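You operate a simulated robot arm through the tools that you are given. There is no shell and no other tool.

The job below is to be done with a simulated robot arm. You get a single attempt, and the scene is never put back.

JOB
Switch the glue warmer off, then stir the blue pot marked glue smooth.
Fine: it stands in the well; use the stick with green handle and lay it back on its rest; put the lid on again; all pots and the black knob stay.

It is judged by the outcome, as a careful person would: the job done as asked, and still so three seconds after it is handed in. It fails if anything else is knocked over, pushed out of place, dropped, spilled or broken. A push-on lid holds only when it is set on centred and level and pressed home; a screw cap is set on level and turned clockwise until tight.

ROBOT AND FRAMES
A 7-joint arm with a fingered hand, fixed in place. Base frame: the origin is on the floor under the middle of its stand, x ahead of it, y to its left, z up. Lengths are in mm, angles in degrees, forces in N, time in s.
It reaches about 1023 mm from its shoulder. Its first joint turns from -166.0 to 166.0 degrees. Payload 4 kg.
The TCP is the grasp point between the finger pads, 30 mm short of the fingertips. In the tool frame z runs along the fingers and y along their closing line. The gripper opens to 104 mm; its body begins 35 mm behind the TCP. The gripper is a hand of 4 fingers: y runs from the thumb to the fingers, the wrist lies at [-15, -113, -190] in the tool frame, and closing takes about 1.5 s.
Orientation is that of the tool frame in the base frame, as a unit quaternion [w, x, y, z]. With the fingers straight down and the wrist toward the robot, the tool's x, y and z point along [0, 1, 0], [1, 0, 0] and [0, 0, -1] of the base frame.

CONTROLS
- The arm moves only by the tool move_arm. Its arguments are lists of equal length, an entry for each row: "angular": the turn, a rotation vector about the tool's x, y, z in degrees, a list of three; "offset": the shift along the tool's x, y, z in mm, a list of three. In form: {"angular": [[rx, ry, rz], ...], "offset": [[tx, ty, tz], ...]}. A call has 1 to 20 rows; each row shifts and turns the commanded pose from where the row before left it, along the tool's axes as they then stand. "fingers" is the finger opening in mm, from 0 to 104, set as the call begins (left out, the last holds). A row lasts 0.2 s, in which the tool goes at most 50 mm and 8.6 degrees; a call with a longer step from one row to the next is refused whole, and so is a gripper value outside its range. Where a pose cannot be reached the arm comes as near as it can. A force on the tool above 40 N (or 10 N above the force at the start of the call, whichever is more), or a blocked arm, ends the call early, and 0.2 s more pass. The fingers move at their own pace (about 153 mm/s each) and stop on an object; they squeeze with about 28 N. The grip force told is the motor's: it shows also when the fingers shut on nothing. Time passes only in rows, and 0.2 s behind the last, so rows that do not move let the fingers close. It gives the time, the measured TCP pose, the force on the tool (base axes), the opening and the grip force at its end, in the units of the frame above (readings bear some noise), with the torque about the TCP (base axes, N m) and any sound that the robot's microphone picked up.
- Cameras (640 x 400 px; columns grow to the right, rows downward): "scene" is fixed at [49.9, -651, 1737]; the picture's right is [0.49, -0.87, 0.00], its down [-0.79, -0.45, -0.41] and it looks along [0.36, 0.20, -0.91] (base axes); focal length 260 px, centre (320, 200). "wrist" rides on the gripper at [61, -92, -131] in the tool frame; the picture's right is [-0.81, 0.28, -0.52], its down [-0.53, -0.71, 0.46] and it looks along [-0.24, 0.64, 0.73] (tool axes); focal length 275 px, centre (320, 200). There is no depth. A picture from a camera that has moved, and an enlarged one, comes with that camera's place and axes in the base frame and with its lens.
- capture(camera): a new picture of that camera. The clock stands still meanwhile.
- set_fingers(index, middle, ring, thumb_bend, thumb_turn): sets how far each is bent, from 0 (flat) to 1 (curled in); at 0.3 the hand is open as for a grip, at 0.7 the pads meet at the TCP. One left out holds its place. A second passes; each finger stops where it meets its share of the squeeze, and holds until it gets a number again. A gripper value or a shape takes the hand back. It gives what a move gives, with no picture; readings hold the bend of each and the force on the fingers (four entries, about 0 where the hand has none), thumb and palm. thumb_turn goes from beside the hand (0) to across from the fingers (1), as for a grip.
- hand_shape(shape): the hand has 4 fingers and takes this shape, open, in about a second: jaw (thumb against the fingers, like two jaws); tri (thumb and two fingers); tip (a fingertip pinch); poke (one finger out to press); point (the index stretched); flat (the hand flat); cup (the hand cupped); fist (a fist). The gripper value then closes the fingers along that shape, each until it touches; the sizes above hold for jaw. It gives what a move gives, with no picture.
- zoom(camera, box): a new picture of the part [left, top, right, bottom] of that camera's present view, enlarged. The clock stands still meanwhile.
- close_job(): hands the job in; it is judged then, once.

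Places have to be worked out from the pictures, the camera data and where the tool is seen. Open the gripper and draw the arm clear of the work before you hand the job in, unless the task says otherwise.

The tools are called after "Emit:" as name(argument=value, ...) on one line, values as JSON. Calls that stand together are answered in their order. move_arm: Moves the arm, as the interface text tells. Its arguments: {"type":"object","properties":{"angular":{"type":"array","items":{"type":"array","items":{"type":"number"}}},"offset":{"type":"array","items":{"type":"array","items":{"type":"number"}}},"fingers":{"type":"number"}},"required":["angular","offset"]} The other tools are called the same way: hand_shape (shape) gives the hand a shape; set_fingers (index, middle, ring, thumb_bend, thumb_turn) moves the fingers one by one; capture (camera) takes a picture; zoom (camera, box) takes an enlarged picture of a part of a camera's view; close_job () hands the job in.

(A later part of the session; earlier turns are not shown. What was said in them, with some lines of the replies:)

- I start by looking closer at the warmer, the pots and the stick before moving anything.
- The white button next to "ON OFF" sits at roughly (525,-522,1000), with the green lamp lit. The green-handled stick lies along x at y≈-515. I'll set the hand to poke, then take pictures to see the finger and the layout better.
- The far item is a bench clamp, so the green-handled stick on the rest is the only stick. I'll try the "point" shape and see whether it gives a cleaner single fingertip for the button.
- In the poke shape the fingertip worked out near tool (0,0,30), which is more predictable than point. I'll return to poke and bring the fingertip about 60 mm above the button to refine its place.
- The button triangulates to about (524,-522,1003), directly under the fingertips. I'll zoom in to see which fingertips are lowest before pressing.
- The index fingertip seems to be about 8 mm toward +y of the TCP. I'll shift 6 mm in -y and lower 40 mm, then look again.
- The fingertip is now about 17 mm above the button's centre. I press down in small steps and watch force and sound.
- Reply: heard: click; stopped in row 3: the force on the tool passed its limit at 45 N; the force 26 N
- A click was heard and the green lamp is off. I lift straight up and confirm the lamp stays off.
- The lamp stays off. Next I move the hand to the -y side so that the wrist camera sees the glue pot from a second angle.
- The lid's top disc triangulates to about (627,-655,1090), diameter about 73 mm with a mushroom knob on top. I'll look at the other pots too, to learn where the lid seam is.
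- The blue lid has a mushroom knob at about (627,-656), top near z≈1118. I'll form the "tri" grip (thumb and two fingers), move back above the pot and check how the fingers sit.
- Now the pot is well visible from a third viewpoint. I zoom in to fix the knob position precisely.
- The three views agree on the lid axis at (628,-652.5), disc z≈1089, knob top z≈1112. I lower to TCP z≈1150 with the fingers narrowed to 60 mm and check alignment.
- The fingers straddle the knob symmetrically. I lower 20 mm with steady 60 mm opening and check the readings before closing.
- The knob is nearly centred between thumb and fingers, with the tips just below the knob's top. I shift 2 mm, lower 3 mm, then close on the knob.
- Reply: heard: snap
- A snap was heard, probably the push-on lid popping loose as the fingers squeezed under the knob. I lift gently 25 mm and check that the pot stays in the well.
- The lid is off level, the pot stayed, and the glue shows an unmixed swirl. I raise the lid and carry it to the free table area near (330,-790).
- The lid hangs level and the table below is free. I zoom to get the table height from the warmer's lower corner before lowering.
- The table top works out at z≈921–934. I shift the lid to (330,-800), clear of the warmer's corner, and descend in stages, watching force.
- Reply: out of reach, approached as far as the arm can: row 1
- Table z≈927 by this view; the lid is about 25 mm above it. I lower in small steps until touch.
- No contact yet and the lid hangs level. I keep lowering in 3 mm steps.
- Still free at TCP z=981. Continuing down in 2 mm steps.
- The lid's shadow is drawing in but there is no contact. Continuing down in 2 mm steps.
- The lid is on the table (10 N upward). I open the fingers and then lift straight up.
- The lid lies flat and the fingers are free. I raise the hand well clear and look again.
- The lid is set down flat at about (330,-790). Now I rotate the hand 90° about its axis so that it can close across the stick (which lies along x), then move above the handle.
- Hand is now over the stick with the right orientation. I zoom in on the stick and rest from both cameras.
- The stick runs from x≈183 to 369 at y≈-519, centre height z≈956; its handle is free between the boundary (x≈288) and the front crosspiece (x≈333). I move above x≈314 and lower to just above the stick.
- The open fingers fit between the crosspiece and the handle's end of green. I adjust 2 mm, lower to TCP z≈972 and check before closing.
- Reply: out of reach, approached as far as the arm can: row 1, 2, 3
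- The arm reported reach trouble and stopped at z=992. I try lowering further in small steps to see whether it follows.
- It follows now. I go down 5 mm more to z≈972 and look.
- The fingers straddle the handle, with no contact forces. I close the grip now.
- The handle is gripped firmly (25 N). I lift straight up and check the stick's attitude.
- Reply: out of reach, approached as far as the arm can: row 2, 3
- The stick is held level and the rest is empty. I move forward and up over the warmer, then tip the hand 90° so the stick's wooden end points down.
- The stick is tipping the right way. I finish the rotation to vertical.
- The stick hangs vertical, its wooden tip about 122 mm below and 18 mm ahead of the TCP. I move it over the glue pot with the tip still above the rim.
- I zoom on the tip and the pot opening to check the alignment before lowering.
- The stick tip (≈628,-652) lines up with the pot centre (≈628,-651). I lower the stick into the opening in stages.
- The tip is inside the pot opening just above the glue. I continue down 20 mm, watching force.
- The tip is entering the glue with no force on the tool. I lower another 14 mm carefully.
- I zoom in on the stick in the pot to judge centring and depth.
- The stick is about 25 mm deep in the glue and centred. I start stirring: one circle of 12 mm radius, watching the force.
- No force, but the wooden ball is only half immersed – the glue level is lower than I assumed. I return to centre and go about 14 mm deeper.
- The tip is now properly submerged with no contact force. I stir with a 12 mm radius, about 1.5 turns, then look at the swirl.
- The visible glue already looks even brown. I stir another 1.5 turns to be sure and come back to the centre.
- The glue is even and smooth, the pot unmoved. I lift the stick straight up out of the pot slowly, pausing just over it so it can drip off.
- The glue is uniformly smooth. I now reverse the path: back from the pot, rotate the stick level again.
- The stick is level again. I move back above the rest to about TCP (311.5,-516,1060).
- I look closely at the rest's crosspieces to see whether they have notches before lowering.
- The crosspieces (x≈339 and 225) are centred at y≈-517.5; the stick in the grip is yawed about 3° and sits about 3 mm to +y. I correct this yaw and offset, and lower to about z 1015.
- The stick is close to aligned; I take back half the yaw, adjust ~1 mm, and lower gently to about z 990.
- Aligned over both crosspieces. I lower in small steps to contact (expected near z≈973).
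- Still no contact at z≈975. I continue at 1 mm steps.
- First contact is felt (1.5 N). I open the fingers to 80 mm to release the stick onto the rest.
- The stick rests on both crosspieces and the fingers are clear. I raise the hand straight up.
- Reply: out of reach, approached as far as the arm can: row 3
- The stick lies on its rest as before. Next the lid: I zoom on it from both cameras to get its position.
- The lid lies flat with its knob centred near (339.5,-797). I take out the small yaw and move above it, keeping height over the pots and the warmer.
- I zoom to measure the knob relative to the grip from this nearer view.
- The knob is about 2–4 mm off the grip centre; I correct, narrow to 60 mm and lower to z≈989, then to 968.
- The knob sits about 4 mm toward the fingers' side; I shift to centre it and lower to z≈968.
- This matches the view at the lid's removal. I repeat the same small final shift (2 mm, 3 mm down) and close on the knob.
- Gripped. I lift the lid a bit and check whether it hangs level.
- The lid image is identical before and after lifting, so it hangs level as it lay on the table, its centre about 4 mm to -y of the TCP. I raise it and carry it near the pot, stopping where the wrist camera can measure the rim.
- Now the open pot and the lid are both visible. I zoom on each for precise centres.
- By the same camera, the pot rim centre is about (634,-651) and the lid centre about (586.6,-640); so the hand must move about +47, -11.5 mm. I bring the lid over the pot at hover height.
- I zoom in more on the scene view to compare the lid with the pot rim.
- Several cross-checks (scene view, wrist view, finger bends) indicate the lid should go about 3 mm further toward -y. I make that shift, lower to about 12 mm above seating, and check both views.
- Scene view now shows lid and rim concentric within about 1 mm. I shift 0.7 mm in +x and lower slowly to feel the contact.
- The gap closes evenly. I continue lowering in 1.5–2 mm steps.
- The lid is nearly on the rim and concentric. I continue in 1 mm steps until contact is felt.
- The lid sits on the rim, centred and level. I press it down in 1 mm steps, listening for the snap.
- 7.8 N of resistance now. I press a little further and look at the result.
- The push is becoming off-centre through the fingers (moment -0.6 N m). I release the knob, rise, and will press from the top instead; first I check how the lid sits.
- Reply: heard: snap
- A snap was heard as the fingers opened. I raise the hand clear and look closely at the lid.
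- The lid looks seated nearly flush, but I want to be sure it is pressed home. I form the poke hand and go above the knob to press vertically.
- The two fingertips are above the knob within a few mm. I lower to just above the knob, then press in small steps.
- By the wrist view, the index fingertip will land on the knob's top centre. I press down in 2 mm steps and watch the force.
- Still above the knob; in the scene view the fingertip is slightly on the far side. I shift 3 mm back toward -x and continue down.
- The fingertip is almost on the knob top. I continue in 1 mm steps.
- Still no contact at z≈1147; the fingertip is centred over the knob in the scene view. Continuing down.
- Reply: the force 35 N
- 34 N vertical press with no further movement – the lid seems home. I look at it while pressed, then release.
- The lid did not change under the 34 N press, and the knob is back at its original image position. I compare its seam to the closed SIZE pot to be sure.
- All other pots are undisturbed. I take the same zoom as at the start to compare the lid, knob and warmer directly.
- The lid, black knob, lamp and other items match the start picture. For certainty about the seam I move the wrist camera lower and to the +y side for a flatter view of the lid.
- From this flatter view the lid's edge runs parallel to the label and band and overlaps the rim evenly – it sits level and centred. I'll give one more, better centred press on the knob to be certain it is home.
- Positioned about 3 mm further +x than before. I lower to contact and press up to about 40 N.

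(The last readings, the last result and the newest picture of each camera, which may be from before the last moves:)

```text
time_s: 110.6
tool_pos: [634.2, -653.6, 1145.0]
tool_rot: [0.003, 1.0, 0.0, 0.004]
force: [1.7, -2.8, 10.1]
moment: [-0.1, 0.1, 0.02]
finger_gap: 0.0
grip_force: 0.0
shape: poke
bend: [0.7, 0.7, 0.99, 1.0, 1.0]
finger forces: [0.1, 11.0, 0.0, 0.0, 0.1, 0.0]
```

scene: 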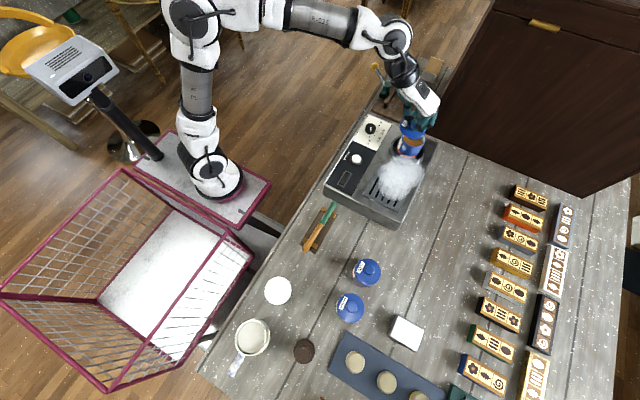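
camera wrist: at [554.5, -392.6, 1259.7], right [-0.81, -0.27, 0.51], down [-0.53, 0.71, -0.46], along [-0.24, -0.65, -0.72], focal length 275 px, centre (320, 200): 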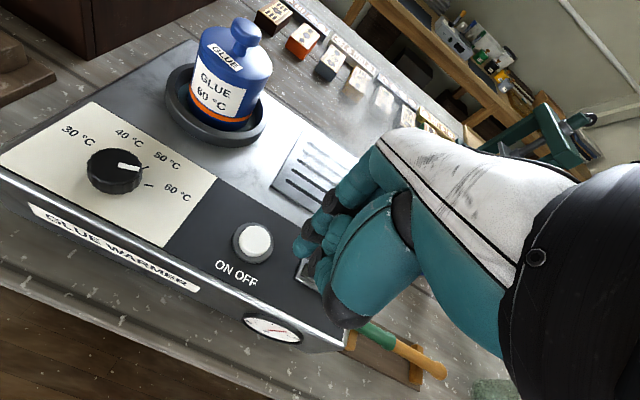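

Contact at the same height (z≈1145). I press further toward 35–40 N.

Emit:
move_arm(angular=[[0, 0, 0], [0, 0, 0], [0, 0, 0]], offset=[[0, 0, 1.2], [0, 0, 1.2], [0, 0, 0.8]])

Emit:
zoom(camera="scene", box=[395, 118, 430, 153])

```text
time_s: 111.5
tool_pos: [634.3, -654.3, 1145.6]
tool_rot: [0.005, 1.0, 0.0, 0.005]
force: [-2.2, -1.1, 9.8]
moment: [-0.06, 0.19, -0.03]
finger_gap: 0.0
grip_force: 0.0
shape: poke
bend: [0.7, 0.7, 0.99, 1.0, 1.0]
finger forces: [3.3, 6.7, 0.1, 0.0, 0.0, 0.0]
stopped in row 3: the force on the tool passed its limit at 41 N (the readings are from after the stop); the commanded pose is now the measured one
```

```text
11.43 times, centred on (412, 136) of scene
camera zoom: at [49.9, -651.0, 1737.0], right [0.49, -0.87, 0.0], down [-0.79, -0.45, -0.41], along [0.36, 0.2, -0.91], focal length 2972 px, centre (-737, 937)
```

zoom: 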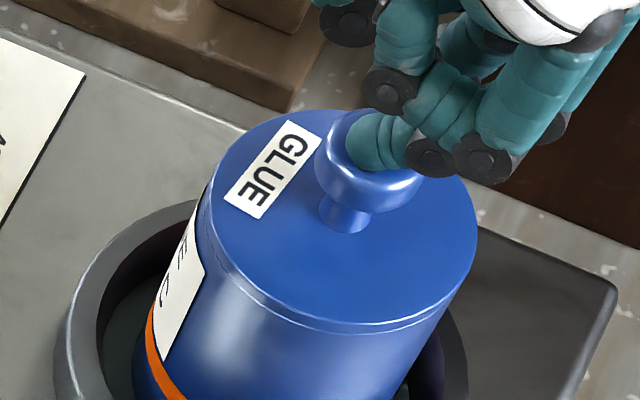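

41 N gave no movement and no snap, so the lid is home. I lift straight up, draw the arm back to near its starting place and open the hand.

Emit:
move_arm(angular=[[0, 0, 0], [0, 0, 0], [0, 0, 0], [0, 0, 0], [0, 0, 0], [0, 0, 0], [0, 0, 0], [0, 0, 0], [0, 0, 0], [0, 0, 0], [0, 0, 0], [0, 0, 0], [0, 0, 0], [0, 0, 0], [0, 0, 0]], offset=[[0, 0, -5], [0, 0, -15], [0, 0, -30], [0, 0, -40], [0, 0, -40], [0, 0, -40], [-35, -18, -10], [-35, -18, -10], [-35, -18, -10], [-35, -18, -10], [-35, -18, -10], [-35, -18, -10], [-35, -18, -10], [-35, -18, -10], [-35, -18, 0]])

Emit:
hand_shape(shape="jaw")

Emit:
capture(camera="scene")

Emit:
zoom(camera="scene", box=[320, 100, 450, 230])

Emit:
zoom(camera="scene", box=[290, 195, 350, 260])

```text
time_s: 114.8
tool_pos: [319.0, -490.6, 1388.4]
tool_rot: [0.005, 1.0, 0.001, 0.004]
force: [0.6, -0.6, -1.0]
moment: [0.0, 0.05, -0.06]
finger_gap: 0.0
grip_force: 0.1
shape: poke
bend: [0.7, 0.7, 0.99, 1.0, 1.0]
finger forces: [0.0, 0.1, 0.0, 0.0, 0.0, 0.0]
```

```text
time_s: 115.7
tool_pos: [318.6, -490.4, 1389.8]
tool_rot: [0.005, 1.0, 0.001, 0.005]
force: [1.3, -0.6, -0.1]
moment: [0.06, 0.01, 0.03]
finger_gap: 103.6
grip_force: 0.1
shape: jaw
bend: [0.3, 0.3, 0.3, 0.3, 0.98]
finger forces: [0.0, 0.0, 0.0, 0.1, 0.0, 0.0]
```

```text
taken
```

scene: 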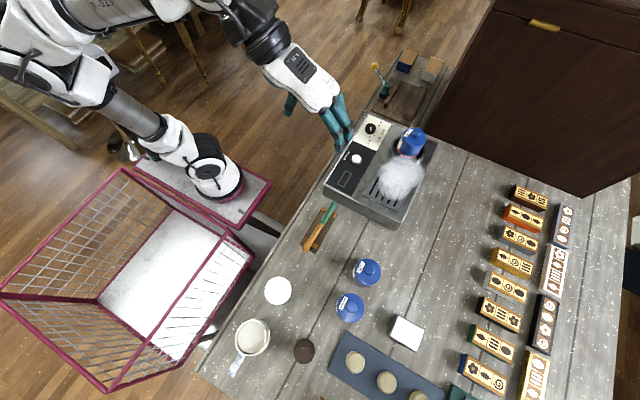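

```text
3.08 times, centred on (385, 165) of scene
camera zoom: at [49.9, -651.0, 1737.0], right [0.49, -0.87, 0.0], down [-0.79, -0.45, -0.41], along [0.36, 0.2, -0.91], focal length 800 px, centre (120, 308)
```

zoom: 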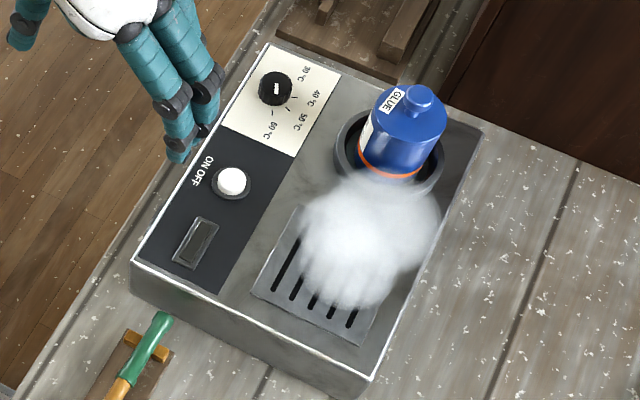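

```text
6.15 times, centred on (320, 228) of scene
camera zoom: at [49.9, -651.0, 1737.0], right [0.49, -0.87, 0.0], down [-0.79, -0.45, -0.41], along [0.36, 0.2, -0.91], focal length 1600 px, centre (320, 31)
```

zoom: 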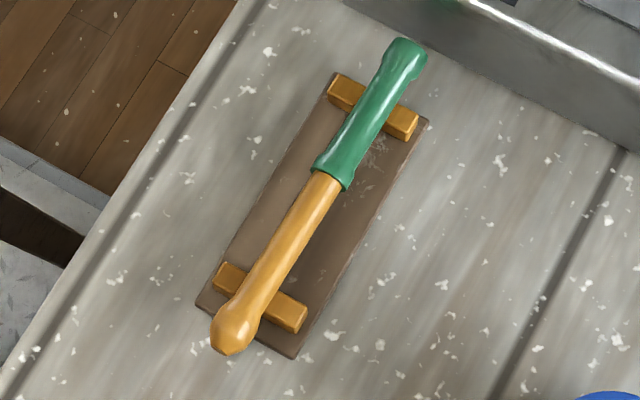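

The lamp is off and the glue was stirred to an even brown. The lid is on, the stick lies on its rest, and the knob and all pots are in place. The arm is clear with the hand open, so I hand the job in.

Emit:
close_job()

```text
The job is handed in.
```

The warmer is off and the glue is stirred smooth. The lid is back on, and I've handed the job in.

- **Warmer:** I pressed the ON/OFF button and heard a click. The green lamp went out and stayed out, and the black knob was not touched.
- **Glue:** I stirred it with the green-handled stick for about three turns at full depth. The streaks in the glue are gone, and it is an even brown.
- **Stick:** it lies back on its rest, across both crosspieces.
- **Lid:** a snap was heard as I let go of it. I then pressed it from the top twice, at about 34 N and 41 N, and it did not move either time. It looks centred and level.
- **Pots:** the glue pot is still in the well, and the SIZE and CHALK pots have not moved.

The arm is clear of the work with the hand open. I did not pull on the lid to test it, because gripping the knob is what made it snap loose the first time.
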